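You operate a simulated robot arm through the tools that you are given. There is no shell and no other tool. Be economical: measure what you need, move in short steps, check, and stop when the job is done.

Carry out the task below with a simulated robot arm. There is one attempt and no reset: what you move stays moved.

TASK
Put the number marker marked "56" from the top of the cream bench on the cover there and the number marker marked "75" in the pot there.

It is judged by the outcome, as a careful person would: the job done as asked, and still so three seconds after it is handed in. It fails if anything else is knocked over, pushed out of place, dropped, spilled or broken.

THE ROBOT
A 7-joint arm with a two-finger parallel gripper, fixed in place. Base frame: the origin is at the foot of the arm, x ahead of it, y to its left, z up; the work surface is at about z = 0. Lengths are in m, angles in rad, forces in N, time in s.
With the tool pointing down near the work surface it reaches from about 0.22 to 0.58 m from the base axis. Its first joint turns from -1.152 to 1.152 rad. Payload 2.5 kg.
Tool frame: the origin (TCP) lies between the finger pads and is the grasp point; the fingertips stand 0.023 m ahead of it; z points along the fingers, y is the line along which they close. The gripper opens to 0.094 m. The fingers are 0.038 m wide and 0.01 m thick; the gripper's body (0.054 by 0.096 m) begins 0.039 m behind the TCP.
Orientation is that of the tool frame in the base frame, as [roll, pitch, yaw] about the fixed x, y, z axes, in that order (R = Rz(yaw) Ry(pitch) Rx(roll)). With the fingers straight down and closing along the base's y, the tool's x points along the base's -x, its y along +y and its z along -z.

THE INTERFACE
- The arm moves only by the tool jog_arm. Its argument "plan" is a list of rows, each a list of 7 numbers: the shift along the base's x, y, z in units of 400 mm (1.0 is 400 mm), then the turn, a rotation vector about the base's x, y, z in units of 180 degrees (1.0 is 180 degrees), then the closure in counts, from 0 (fully open) to 255 (shut). In form: [[x, y, z, rx, ry, rz, claw], ...]. A call has 1 to 20 rows; each row is the pose to reach, as a shift and turn from the pose commanded when the call began. A call with a number of a shift or a turn outside -1 to 1 is refused whole. A row lasts 0.2 s, in which the tool goes at most 0.05 m and 0.15 rad; a call with a longer step from one row to the next is refused whole, and so is a gripper value outside its range. A pose out of reach is approached as far as the arm can. The call stops where the force on the tool passes 40 N (or 10 N more than at its start, if that is more) or the arm is blocked; 0.2 s more then pass. The fingers move at their own pace (about 0.108 m/s each) and stop on an object; they squeeze with about 31 N. The grip force told is the motor's: it shows also when the fingers shut on nothing. Time passes only in rows, and 0.2 s behind the last, so rows that repeat a pose let the fingers close. It gives the time, the measured TCP pose, the force on the tool (base axes), the opening and the grip force at its end, in the units of the frame above (readings bear some noise), and new pictures: "pictures" is both (left out), scene, wrist or none.
- Cameras (640 x 400 px; columns grow to the right, rows downward): "scene" is fixed at [0.1323, -0.4215, 0.5319]; the picture's right is [0.67, -0.75, 0.00], its down [-0.50, -0.45, -0.74] and it looks along [0.55, 0.49, -0.67] (base axes); focal length 322 px, centre (320, 200). "wrist" rides on the gripper at [-0.039, 0, -0.044] in the tool frame; the picture's right is [0.00, -1.00, 0.00], its down [0.97, 0.00, -0.24] and it looks along [0.24, 0.00, 0.97] (tool axes); focal length 218 px, centre (320, 200).
- probe_pixels(camera, pixels): there is no depth. For up to 12 entries [column, row, z] of the newest picture of that camera ("zoom" is the newest enlarged one), the place [x, y] in the base frame at which the ray of that pixel passes the height z, good to about 0.002 m. No time passes.
- enlarge(camera, box): a new picture of the part [left, top, right, bottom] of that camera's present view, enlarged. No time passes.
- sign_off(): hands the job in; it is judged then, once.

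Work in short steps. Measure before you move; look again where a grasp or a placing could have gone wrong, and mend it. You have 60 turns and 120 pictures in all, the two below and enlarged ones among them. Open the gripper and draw the arm clear of the work before you hand the job in, unless the task says otherwise; then end with one line.

The tools are called after "Emit:" as name(argument=value, ...) on one line, values as JSON. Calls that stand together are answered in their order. jog_arm: Moves the arm, as the interface text tells. Its arguments: {"type":"object","properties":{"plan":{"type":"array","items":{"type":"array","items":{"type":"number"}}},"pictures":{"type":"string","enum":["both","scene","wrist","none"]}},"required":["plan"]} The other tools are called the same way: probe_pixels (camera, pixels) gives the place at which the rays of pixels pass given heights; enlarge (camera, box) takes an enlarged picture of a part of a camera's view; sign_off () hands the job in.

At the start:

```text
t: 0.0
eef_pos: [0.3108, -0.1163, 0.2435]
ee_rot: [-3.141, -0.001, 3.141]
ft_force: [-0.1, 0.2, 0.7]
finger_gap: 0.0938
finger_force: 0.0
```

scene: 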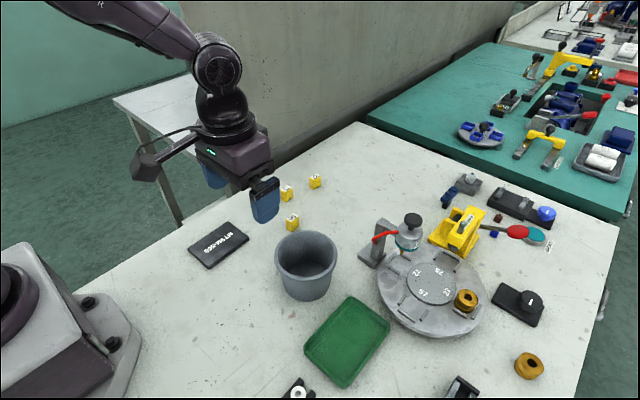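
wrist: 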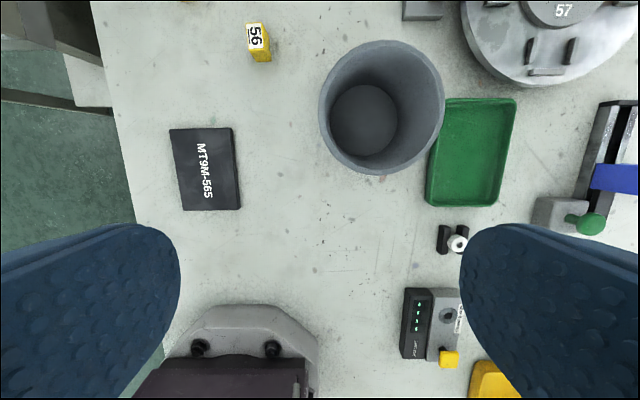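

The scene shows three yellow markers near (287,192), (315,181) and (292,221), a black cover-like slab and a grey pot. I enlarge to read the labels.

Emit:
enlarge(camera="scene", box=[260, 160, 350, 240])

Emit:
enlarge(camera="scene", box=[340, 150, 600, 400])

Emit:
enlarge(camera="scene", box=[170, 160, 350, 290])

```text
5.00 times, centred on (305, 200) of scene
```

zoom: 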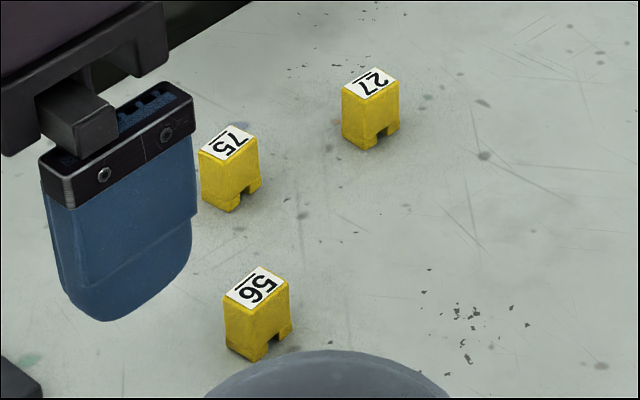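

```text
1.60 times, centred on (470, 275) of scene
```

zoom: 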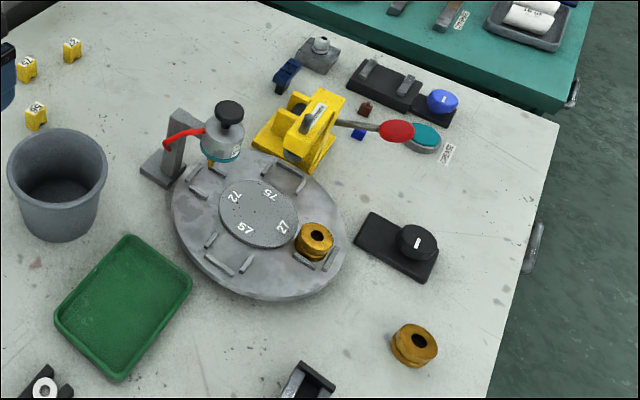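

```text
3.08 times, centred on (260, 225) of scene
```

zoom: 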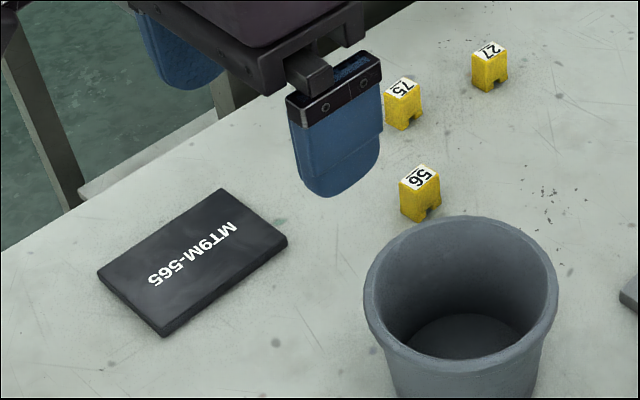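

Three markers read 75, 56 and 27, and the black slab "MT9M-565" looks like the cover. I measure the marker corners, slab and pot.

Emit:
probe_pixels(camera="scene", pixels=[[294, 232, 0], [286.6, 228.4, 0], [299.2, 226.4, 0], [294.6, 224, 0.03], [286, 219.4, 0.03], [298.8, 216.4, 0.03], [292.4, 213, 0.03], [288.2, 202.2, 0], [281.6, 199, 0], [293.4, 197.2, 0], [287.6, 193, 0.03], [280.8, 190.4, 0.03]])

Emit:
probe_pixels(camera="wrist", pixels=[[170, 129, 0.015], [232, 128, 0.015], [241, 209, 0.015], [184, 210, 0.015], [250, 62, 0], [271, 61, 0], [246, 24, 0.03], [263, 22, 0.03], [319, 107, 0.1], [446, 95, 0.1], [380, 40, 0.1], [380, 174, 0.1]])

Emit:
enlarge(camera="wrist", box=[140, 0, 460, 220])

```text
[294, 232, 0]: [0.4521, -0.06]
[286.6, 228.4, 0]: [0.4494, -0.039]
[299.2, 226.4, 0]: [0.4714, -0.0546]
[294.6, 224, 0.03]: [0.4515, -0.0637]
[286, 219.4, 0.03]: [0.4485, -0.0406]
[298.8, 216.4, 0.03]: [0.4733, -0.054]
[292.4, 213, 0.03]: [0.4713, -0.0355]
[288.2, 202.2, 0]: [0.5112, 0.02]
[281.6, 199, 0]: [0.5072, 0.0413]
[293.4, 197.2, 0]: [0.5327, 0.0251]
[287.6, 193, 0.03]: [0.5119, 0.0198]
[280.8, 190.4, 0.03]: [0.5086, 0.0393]
```

```text
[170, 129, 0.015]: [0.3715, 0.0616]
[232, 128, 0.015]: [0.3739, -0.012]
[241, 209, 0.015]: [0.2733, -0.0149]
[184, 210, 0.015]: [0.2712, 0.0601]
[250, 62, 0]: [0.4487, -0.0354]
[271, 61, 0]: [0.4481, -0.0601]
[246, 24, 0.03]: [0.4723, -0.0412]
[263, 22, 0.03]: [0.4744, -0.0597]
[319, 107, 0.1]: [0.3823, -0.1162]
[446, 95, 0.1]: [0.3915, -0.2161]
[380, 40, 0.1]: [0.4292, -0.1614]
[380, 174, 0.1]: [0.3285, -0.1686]
```

```text
1.82 times, centred on (300, 110) of wrist
```

zoom: 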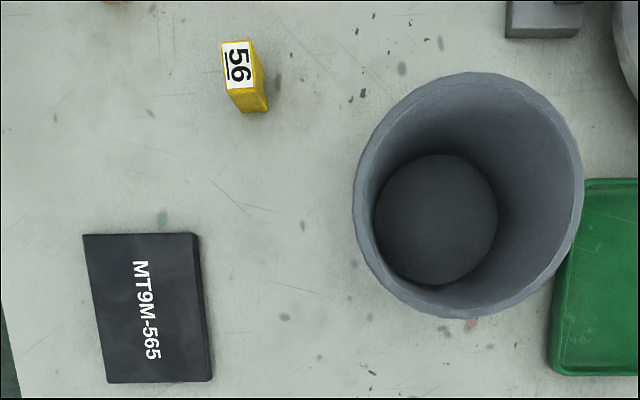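

56 sits at about (0.461,-0.048), turned by about 10°; 75 is near (0.52,0.03). I move above 56 and check from the wrist, and also measure the pot rim.

Emit:
probe_pixels(camera="scene", pixels=[[307, 257, 0.06], [307, 257, 0.08], [307, 257, 0.1], [307, 257, 0.12], [304, 301, 0], [220, 269, 0.0], [220, 222, 0.015], [189, 247, 0.015], [220, 265, 0.015], [249, 238, 0.015]])

Emit:
probe_pixels(camera="wrist", pixels=[[382, 107, 0.06], [382, 107, 0.08], [382, 107, 0.1], [382, 107, 0.12]])

Emit:
jog_arm(plan=[[0.09, 0.043, 0, 0, 0, 0.02, 0], [0.18, 0.085, 0, 0, 0, 0.04, 0], [0.28, 0.13, 0, 0, 0, 0.055, 0], [0.3755, 0.17, 0, 0, 0, 0.055, 0], [0.3755, 0.17, -0.1, 0, 0, 0.055, 0], [0.3755, 0.17, -0.2, 0, 0, 0.055, 0], [0.3755, 0.17, -0.3, 0, 0, 0.055, 0], [0.3755, 0.17, -0.3, 0, 0, 0.055, 0]])

```text
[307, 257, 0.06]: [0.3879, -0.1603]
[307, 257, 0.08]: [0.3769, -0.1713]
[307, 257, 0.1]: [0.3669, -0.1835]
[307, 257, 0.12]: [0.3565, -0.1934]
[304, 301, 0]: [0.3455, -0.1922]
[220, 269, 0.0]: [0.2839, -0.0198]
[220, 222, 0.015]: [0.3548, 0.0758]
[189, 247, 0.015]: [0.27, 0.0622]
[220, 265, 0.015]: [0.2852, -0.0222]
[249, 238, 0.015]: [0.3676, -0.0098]
```

```text
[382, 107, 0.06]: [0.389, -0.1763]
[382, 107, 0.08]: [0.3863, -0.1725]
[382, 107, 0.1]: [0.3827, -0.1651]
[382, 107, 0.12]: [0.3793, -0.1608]
```

```text
t: 1.8
eef_pos: [0.4613, -0.0473, 0.1233]
ee_rot: [3.141, 0.001, -2.969]
ft_force: [1.1, -0.2, -0.6]
finger_gap: 0.094
finger_force: 0.0
```

scene: 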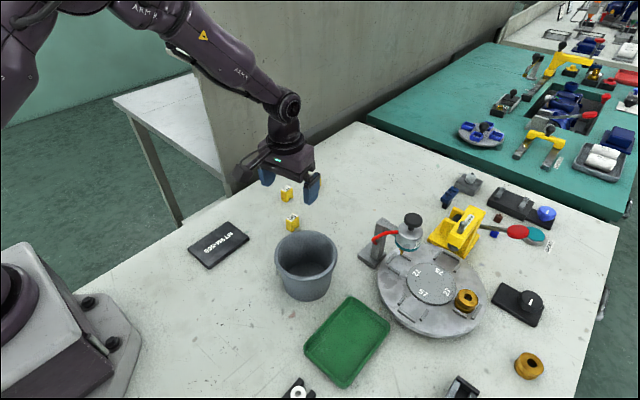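
wrist: 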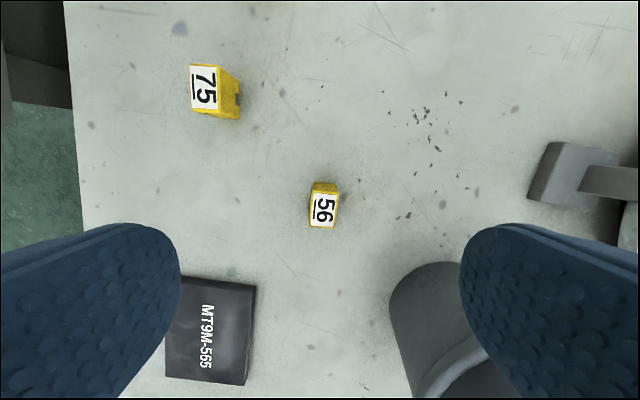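

Now directly above 56; I enlarge to check the marker angle.

Emit:
enlarge(camera="wrist", box=[280, 170, 376, 230])

Emit:
enlarge(camera="wrist", box=[160, 40, 288, 120])

```text
6.67 times, centred on (328, 200) of wrist
```

zoom: 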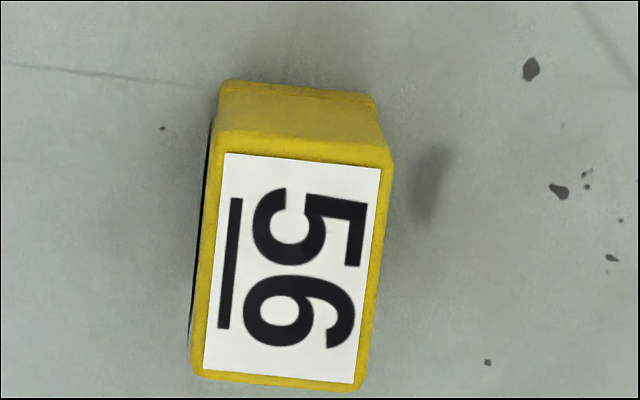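

```text
5.00 times, centred on (224, 80) of wrist
```

zoom: 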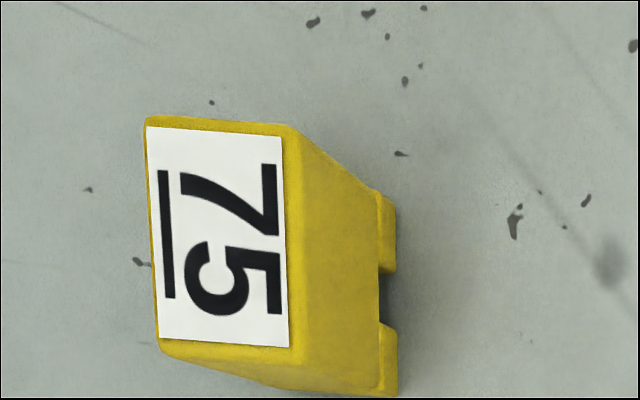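

Emit:
probe_pixels(camera="wrist", pixels=[[323.5, 209, 0.03], [311, 227, 0.03], [334, 227.5, 0.03], [338, 194, 0.03], [313, 190, 0.03], [313, 182, 0], [336, 184, 0]])

```text
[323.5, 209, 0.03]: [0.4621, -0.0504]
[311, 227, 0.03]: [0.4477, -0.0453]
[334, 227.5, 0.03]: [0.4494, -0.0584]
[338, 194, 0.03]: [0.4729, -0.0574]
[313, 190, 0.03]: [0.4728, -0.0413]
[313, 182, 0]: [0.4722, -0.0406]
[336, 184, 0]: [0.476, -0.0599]
```

Marker centre is about (0.461,-0.050), and it needs 6° less turn. I descend to z≈0.027 and close.

Emit:
jog_arm(plan=[[0, -0.006, -0.06, 0, 0, -0.033, 0], [0, -0.006, -0.12, 0, 0, -0.033, 0], [0, -0.006, -0.18, 0, 0, -0.033, 0], [0, -0.006, -0.22, 0, 0, -0.033, 0], [0, -0.006, -0.24, 0, 0, -0.033, 0], [0, -0.006, -0.24, 0, 0, -0.033, 0], [0, -0.006, -0.24, 0, 0, -0.033, 255], [0, -0.006, -0.24, 0, 0, -0.033, 255], [0, -0.006, -0.24, 0, 0, -0.033, 255], [0, -0.006, -0.24, 0, 0, -0.033, 255]])

```text
t: 4.0
eef_pos: [0.4636, -0.0515, 0.0287]
ee_rot: [3.141, 0.0, -3.072]
ft_force: [0.5, 0.0, -0.2]
finger_gap: 0.0169
finger_force: 31.0
```

scene: 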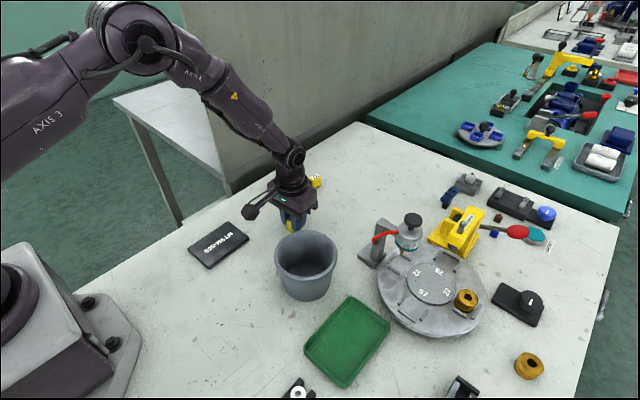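
wrist: 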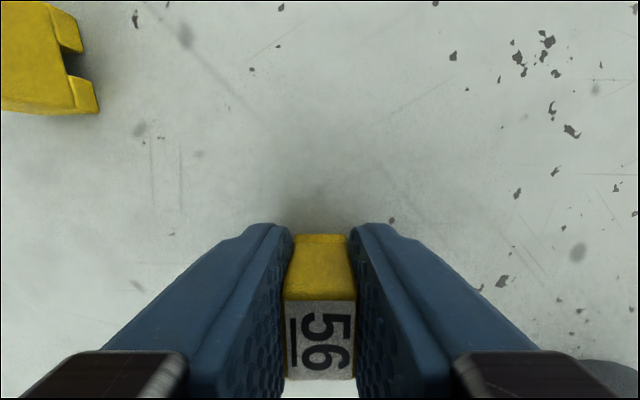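

56 is held (gap 0.017). Lift and carry over to the slab centre (0.322,0.023), staying 0.08 up.

Emit:
jog_arm(plan=[[0, 0, 0.1, 0, 0, 0, 255], [0, 0, 0.2, 0, 0, 0, 255], [-0.09, 0.045, 0.2, 0, 0, 0, 255], [-0.18, 0.09, 0.2, 0, 0, 0, 255], [-0.27, 0.135, 0.2, 0, 0, 0, 255], [-0.35, 0.183, 0.2, 0, 0, 0, 255], [-0.35, 0.183, 0.12, 0, 0, 0, 255], [-0.35, 0.183, 0.08, 0, 0, 0, 255], [-0.35, 0.183, 0.08, 0, 0, 0, 255]])

Emit:
enlarge(camera="scene", box=[160, 180, 288, 280])

```text
t: 6.0
eef_pos: [0.3236, 0.0226, 0.0593]
ee_rot: [-3.14, -0.001, -3.07]
ft_force: [-0.6, -0.2, 0.0]
finger_gap: 0.0169
finger_force: 31.0
```

scene: 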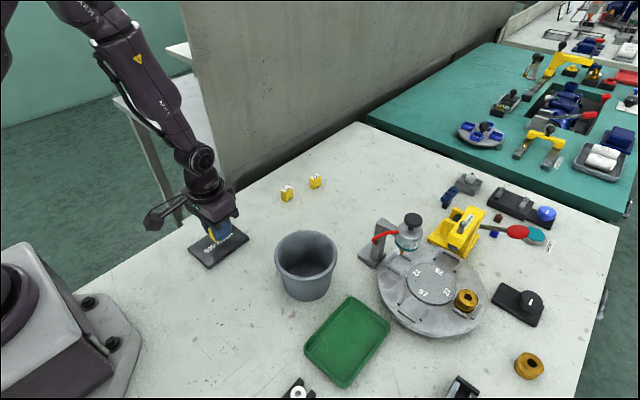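
wrist: 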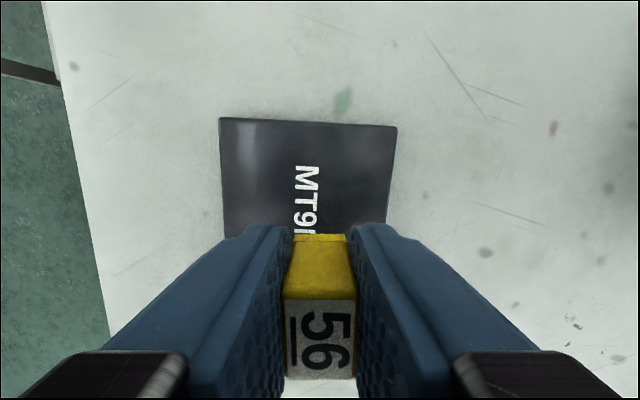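

```text
4.00 times, centred on (224, 230) of scene
```

zoom: 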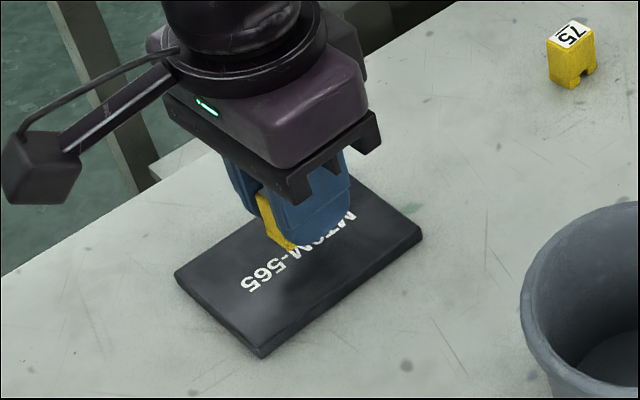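

Descend 14 mm and check the force and gap.

Emit:
jog_arm(plan=[[0, 0, -0.02, 0, 0, 0, 255], [0, 0, -0.035, 0, 0, 0, 255], [0, 0, -0.035, 0, 0, 0, 255]], pictures="none")

Emit:
enlarge(camera="scene", box=[200, 220, 264, 260])

```text
t: 6.8
eef_pos: [0.3235, 0.0238, 0.0472]
ee_rot: [-3.14, 0.002, -3.072]
ft_force: [0.4, -0.6, 0.1]
finger_gap: 0.017
finger_force: 30.4
```

```text
10.00 times, centred on (232, 240) of scene
```

zoom: 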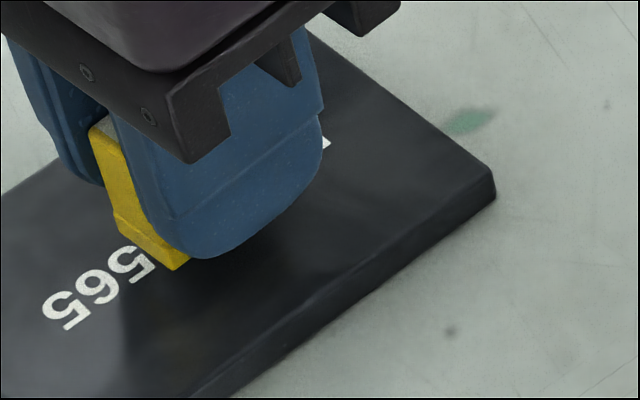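

Slab looks about 10 mm thick; descend in 1 mm-ish steps.

Emit:
jog_arm(plan=[[0, 0, -0.005, 0, 0, 0, 255], [0, 0, -0.01, 0, 0, 0, 255], [0, 0, -0.0125, 0, 0, 0, 255], [0, 0, -0.0125, 0, 0, 0, 255]], pictures="none")

Emit:
jog_arm(plan=[[0, 0, -0.003, 0, 0, 0, 255], [0, 0, -0.003, 0, 0, 0, 255]], pictures="none")

Emit:
enlarge(camera="scene", box=[200, 220, 264, 260])

```text
t: 7.8
eef_pos: [0.323, 0.0234, 0.0415]
ee_rot: [-3.14, 0.001, -3.072]
ft_force: [0.3, -1.0, 0.2]
finger_gap: 0.0168
finger_force: 31.4
```

```text
t: 8.4
eef_pos: [0.3233, 0.0218, 0.0388]
ee_rot: [3.142, -0.001, -3.074]
ft_force: [0.5, 0.0, -0.5]
finger_gap: 0.0168
finger_force: 31.8
```

```text
10.00 times, centred on (232, 240) of scene
```

zoom: 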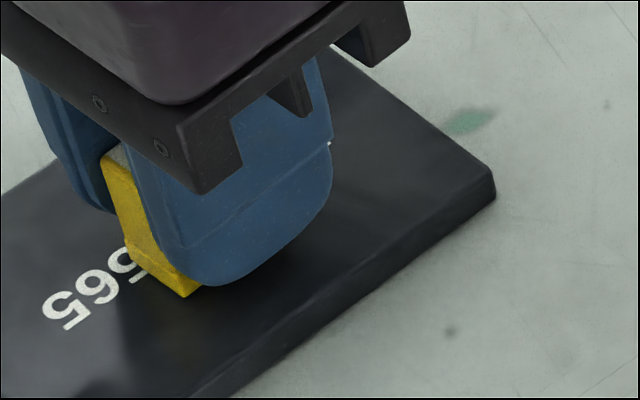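

No contact yet; continue down.

Emit:
jog_arm(plan=[[0, 0, -0.003, 0, 0, 0, 255], [0, 0, -0.003, 0, 0, 0, 255]], pictures="none")

Emit:
jog_arm(plan=[[0, 0, -0.003, 0, 0, 0, 255], [0, 0, -0.003, 0, 0, 0, 255]], pictures="none")

Emit:
enlarge(camera="scene", box=[200, 220, 264, 260])

```text
t: 9.0
eef_pos: [0.3237, 0.0221, 0.0384]
ee_rot: [-3.141, 0.001, -3.072]
ft_force: [0.3, 0.1, -0.5]
finger_gap: 0.017
finger_force: 31.2
```

```text
t: 9.6
eef_pos: [0.3239, 0.022, 0.0377]
ee_rot: [3.141, 0.001, -3.073]
ft_force: [-4.9, 0.2, 26.9]
finger_gap: 0.017
finger_force: 31.5
```

```text
10.00 times, centred on (232, 240) of scene
```

zoom: 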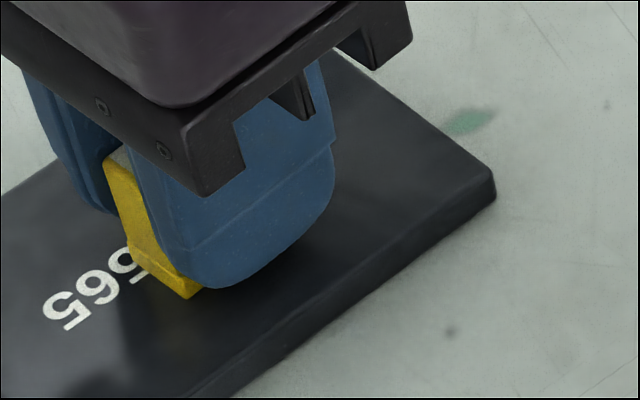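

Contact (27 N). Ease up slightly, open, and rise.

Emit:
jog_arm(plan=[[0, 0, 0.0015, 0, 0, 0, 255], [0, 0, 0.002, 0, 0, 0, 255], [0, 0, 0.002, 0, 0, 0, 190], [0, 0, 0.002, 0, 0, 0, 120], [0, 0, 0.002, 0, 0, 0, 60], [0, 0, 0.002, 0, 0, 0, 0], [0, 0, 0.04, 0, 0, 0, 0], [0, 0, 0.12, 0, 0, 0, 0], [0, 0, 0.22, 0, 0, 0, 0], [0, 0, 0.32, 0, 0, 0, 0]])

```text
t: 11.8
eef_pos: [0.3217, 0.0205, 0.1672]
ee_rot: [-3.14, -0.001, -3.071]
ft_force: [-0.2, -0.5, -0.1]
finger_gap: 0.0942
finger_force: 0.0
```

scene: 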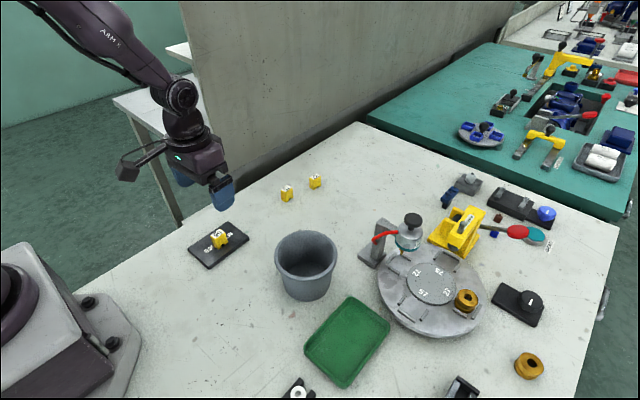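
wrist: 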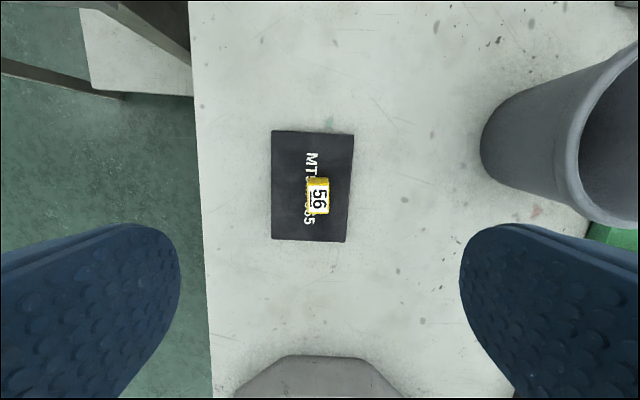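

56 stands on the cover. Now move above 75 at about (0.52,0.031).

Emit:
jog_arm(plan=[[0.1, 0.005, 0, 0, 0, 0, 0], [0.2, 0.01, 0, 0, 0, 0, 0], [0.3, 0.015, 0, 0, 0, 0, 0], [0.4, 0.02, 0, 0, 0, 0, 0], [0.495, 0.0225, 0, 0, 0, 0, 0], [0.495, 0.0225, -0.1, 0, 0, 0, 0], [0.495, 0.0225, -0.1, 0, 0, 0, 0]])

Emit:
enlarge(camera="wrist", box=[272, 160, 368, 240])

```text
t: 13.4
eef_pos: [0.5188, 0.0289, 0.1258]
ee_rot: [3.142, 0.0, -3.073]
ft_force: [1.2, 0.3, -0.8]
finger_gap: 0.0938
finger_force: 0.1
```

scene: 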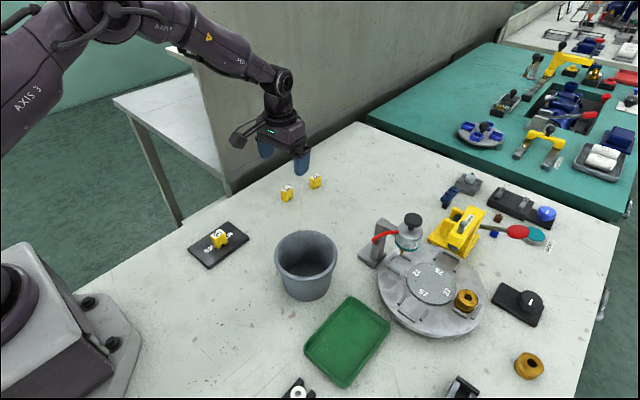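
wrist: 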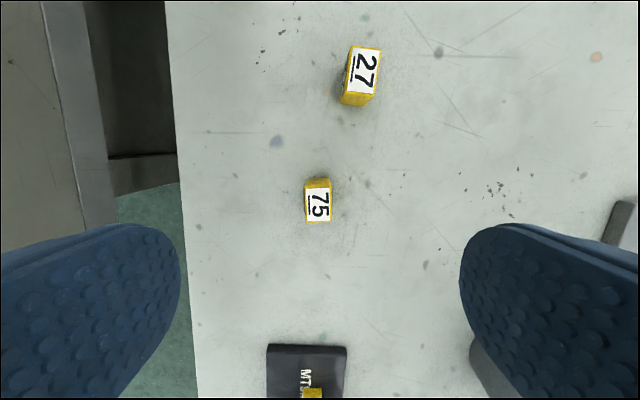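

```text
5.00 times, centred on (320, 200) of wrist
```

zoom: 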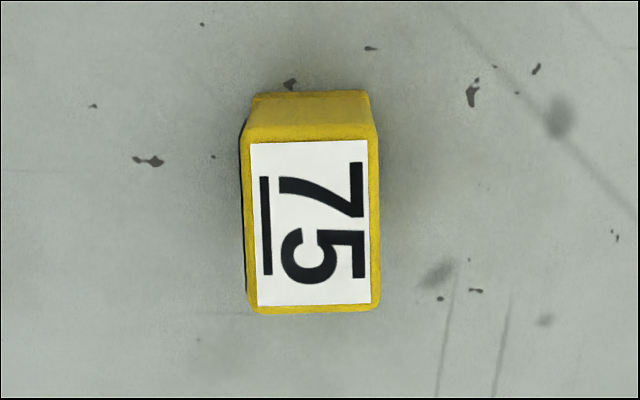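

Emit:
probe_pixels(camera="zoom", pixels=[[311, 223, 0.03], [310, 92, 0], [310, 135, 0.03], [313, 308, 0.03]])

```text
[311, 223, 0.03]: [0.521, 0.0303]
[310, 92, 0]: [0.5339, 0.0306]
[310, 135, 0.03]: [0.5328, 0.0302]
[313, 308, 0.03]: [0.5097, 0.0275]
```

Aligned; descend 0.099, shift +1 mm x, and grip.

Emit:
jog_arm(plan=[[0.003, 0, -0.06, 0, 0, 0.012, 0], [0.003, 0, -0.12, 0, 0, 0.012, 0], [0.003, 0, -0.18, 0, 0, 0.012, 0], [0.003, 0, -0.225, 0, 0, 0.012, 0], [0.003, 0, -0.245, 0, 0, 0.012, 0], [0.003, 0, -0.245, 0, 0, 0.012, 0], [0.003, 0, -0.245, 0, 0, 0.012, 255], [0.003, 0, -0.245, 0, 0, 0.012, 255], [0.003, 0, -0.245, 0, 0, 0.012, 255], [0.003, 0, -0.245, 0, 0, 0.012, 255]], pictures="wrist")

```text
t: 15.6
eef_pos: [0.5222, 0.0284, 0.0276]
ee_rot: [-3.141, 0.0, -3.035]
ft_force: [-0.2, -0.5, 0.6]
finger_gap: 0.0168
finger_force: 31.2
```

wrist: 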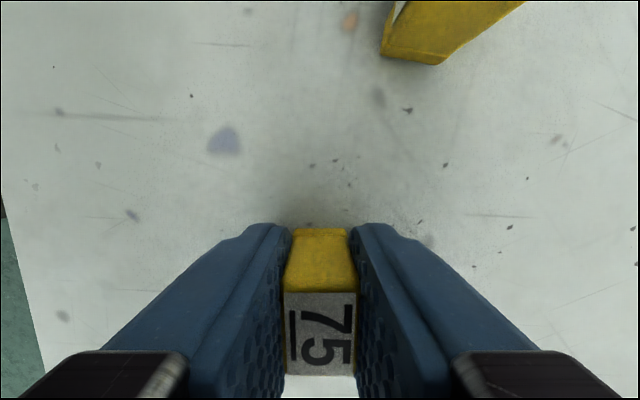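

75 held. Lift to z≈0.2 and carry over to the pot at about (0.382,-0.172).

Emit:
jog_arm(plan=[[0, 0, 0.11, 0, 0, 0, 255], [0, 0, 0.22, 0, 0, 0, 255], [0, 0, 0.33, 0, 0, 0, 255], [0, 0, 0.43, 0, 0, 0, 255], [-0.06, -0.083, 0.43, 0, 0, 0, 255], [-0.12, -0.167, 0.43, 0, 0, 0, 255], [-0.18, -0.25, 0.43, 0, 0, 0, 255], [-0.24, -0.333, 0.43, 0, 0, 0, 255], [-0.3, -0.417, 0.43, 0, 0, 0, 255], [-0.354, -0.5, 0.43, 0, 0, 0, 255], [-0.354, -0.5, 0.43, 0, 0, 0, 255]])

```text
t: 18.0
eef_pos: [0.3782, -0.1687, 0.1985]
ee_rot: [3.141, 0.0, -3.036]
ft_force: [0.7, -0.3, -0.1]
finger_gap: 0.0165
finger_force: 30.4
```

scene: 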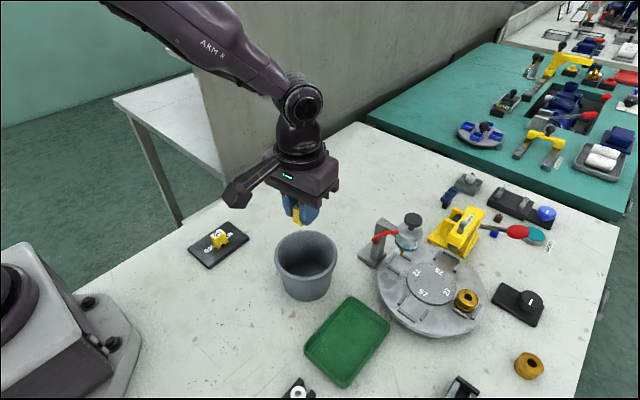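
wrist: 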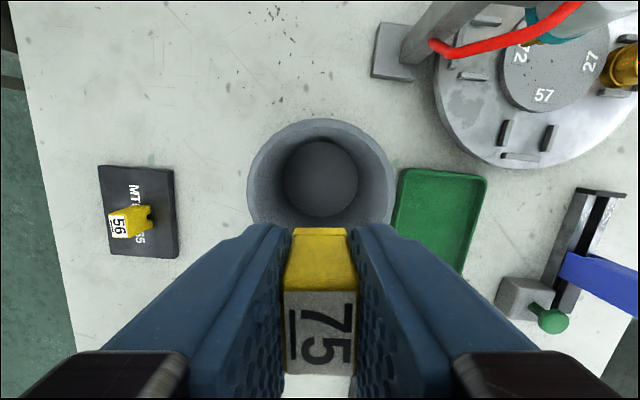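

Emit:
probe_pixels(camera="wrist", pixels=[[321, 119, 0.08], [248, 190, 0.08], [394, 190, 0.08], [320, 142, 0.005], [320, 217, 0.005], [283, 180, 0.005], [358, 180, 0.005], [321, 127, 0.08], [255, 190, 0.08], [386, 190, 0.08]])

Emit:
probe_pixels(camera="scene", pixels=[[307, 231, 0.08], [307, 286, 0.08], [275, 255, 0.08], [338, 255, 0.08]])

```text
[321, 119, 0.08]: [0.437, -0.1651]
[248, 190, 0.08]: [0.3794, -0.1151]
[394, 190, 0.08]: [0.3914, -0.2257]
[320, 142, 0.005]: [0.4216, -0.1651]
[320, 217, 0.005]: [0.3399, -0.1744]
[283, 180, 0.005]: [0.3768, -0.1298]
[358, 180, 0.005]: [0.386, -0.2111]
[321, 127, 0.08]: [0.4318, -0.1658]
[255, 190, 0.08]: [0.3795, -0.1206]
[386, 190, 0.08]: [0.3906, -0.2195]
```

```text
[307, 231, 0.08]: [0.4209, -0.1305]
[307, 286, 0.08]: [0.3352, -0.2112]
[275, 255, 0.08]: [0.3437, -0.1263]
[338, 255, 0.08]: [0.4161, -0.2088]
```

Centred over the pot (rim z≈0.08, inner radius ≈0.05). Lower to z≈0.06 and look at clearance.

Emit:
jog_arm(plan=[[0.003, -0.002, -0.1, 0, 0, 0, 255], [0.003, -0.002, -0.2, 0, 0, 0, 255], [0.003, -0.002, -0.27, 0, 0, 0, 255], [0.003, -0.002, -0.34, 0, 0, 0, 255], [0.003, -0.002, -0.34, 0, 0, 0, 255]])

Emit:
enlarge(camera="scene", box=[220, 180, 380, 310])

```text
t: 19.2
eef_pos: [0.38, -0.1718, 0.0623]
ee_rot: [-3.141, -0.002, -3.034]
ft_force: [0.6, 0.1, -0.4]
finger_gap: 0.0168
finger_force: 31.0
```

scene: 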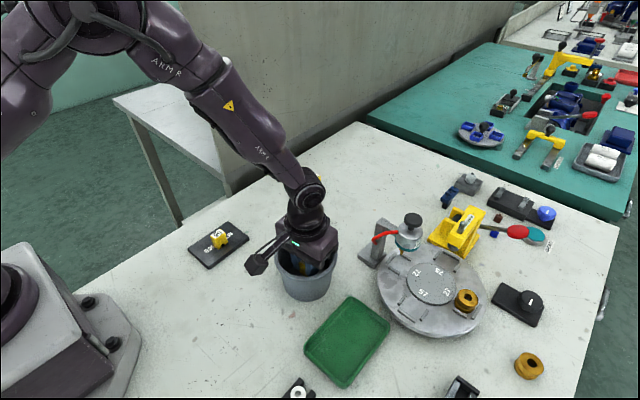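
wrist: 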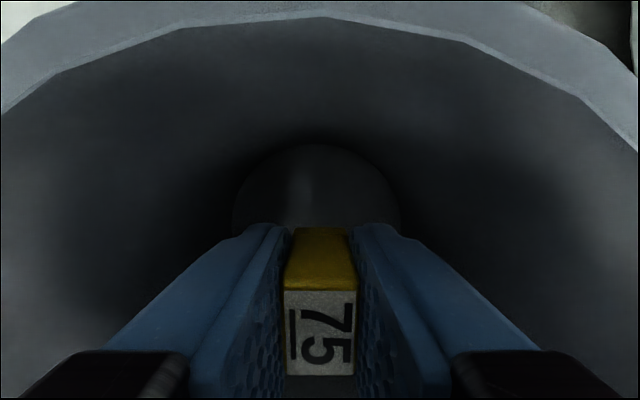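

```text
3.08 times, centred on (300, 245) of scene
```

zoom: 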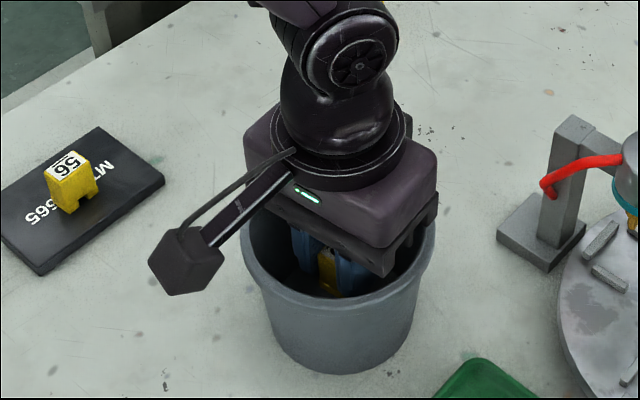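

Clearance remains about 20 mm; lower 8 mm more, release by opening only to ~0.032 m, and rise.

Emit:
jog_arm(plan=[[0, 0, -0.01, 0, 0, 0, 255], [0, 0, -0.02, 0, 0, 0, 255], [0, 0, -0.02, 0, 0, 0, 255], [0, 0, -0.02, 0, 0, 0, 168], [0, 0, -0.02, 0, 0, 0, 168], [0, 0, -0.02, 0, 0, 0, 168], [0, 0, 0.04, 0, 0, 0, 168], [0, 0, 0.14, 0, 0, 0, 168], [0, 0, 0.24, 0, 0, 0, 168], [0, 0, 0.34, 0, 0, 0, 168], [0, 0, 0.42, 0, 0, 0, 100], [0, 0, 0.42, 0, 0, 0, 0]])

```text
t: 21.8
eef_pos: [0.3811, -0.1726, 0.2311]
ee_rot: [3.141, 0.0, -3.036]
ft_force: [-0.4, -0.1, -0.1]
finger_gap: 0.0939
finger_force: 0.0
```

scene: 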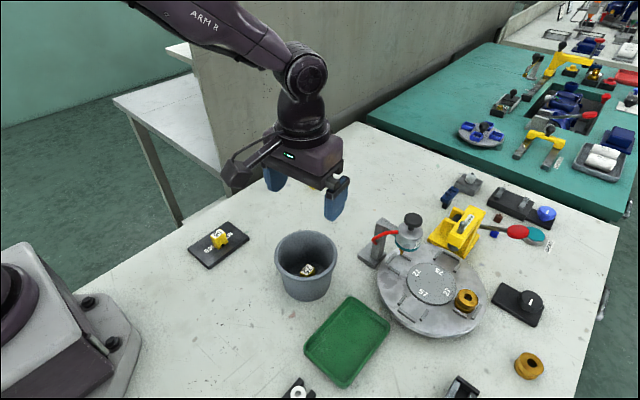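
wrist: 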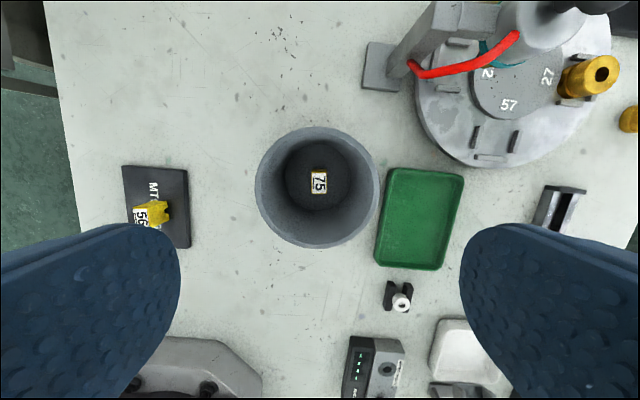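

Both are placed. I check the other objects in the wrist view, near (460,350), to be sure no other item is a "cover".

Emit:
jog_arm(plan=[[-0.1, 0, 0, 0, 0, 0, 0], [-0.15, -0.08, 0.05, 0, 0, 0, 0], [-0.2, -0.16, 0.1, 0, 0, 0, 0], [-0.25, -0.24, 0.15, 0, 0, 0, 0], [-0.25, -0.24, 0.15, 0, 0, 0, 0]])

```text
t: 23.0
eef_pos: [0.2794, -0.2647, 0.2918]
ee_rot: [-3.141, 0.001, -3.036]
ft_force: [0.1, -0.5, 0.2]
finger_gap: 0.094
finger_force: 0.0
```

scene: 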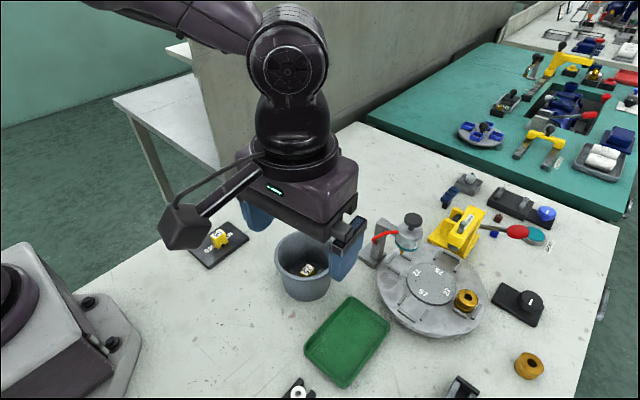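
wrist: 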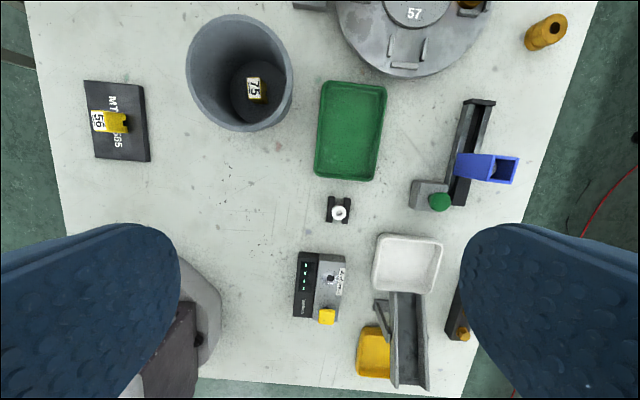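

The other flat items are trays and devices, so the black slab is the cover. 56 stands on it, 75 lies in the pot, nothing else has moved, and the arm is clear.

Emit:
sign_off()

```text
The job is handed in.
```

Marker "56" is standing on the black cover and marker "75" is in the grey pot; the gripper is open, the arm is clear, and the job is handed in.
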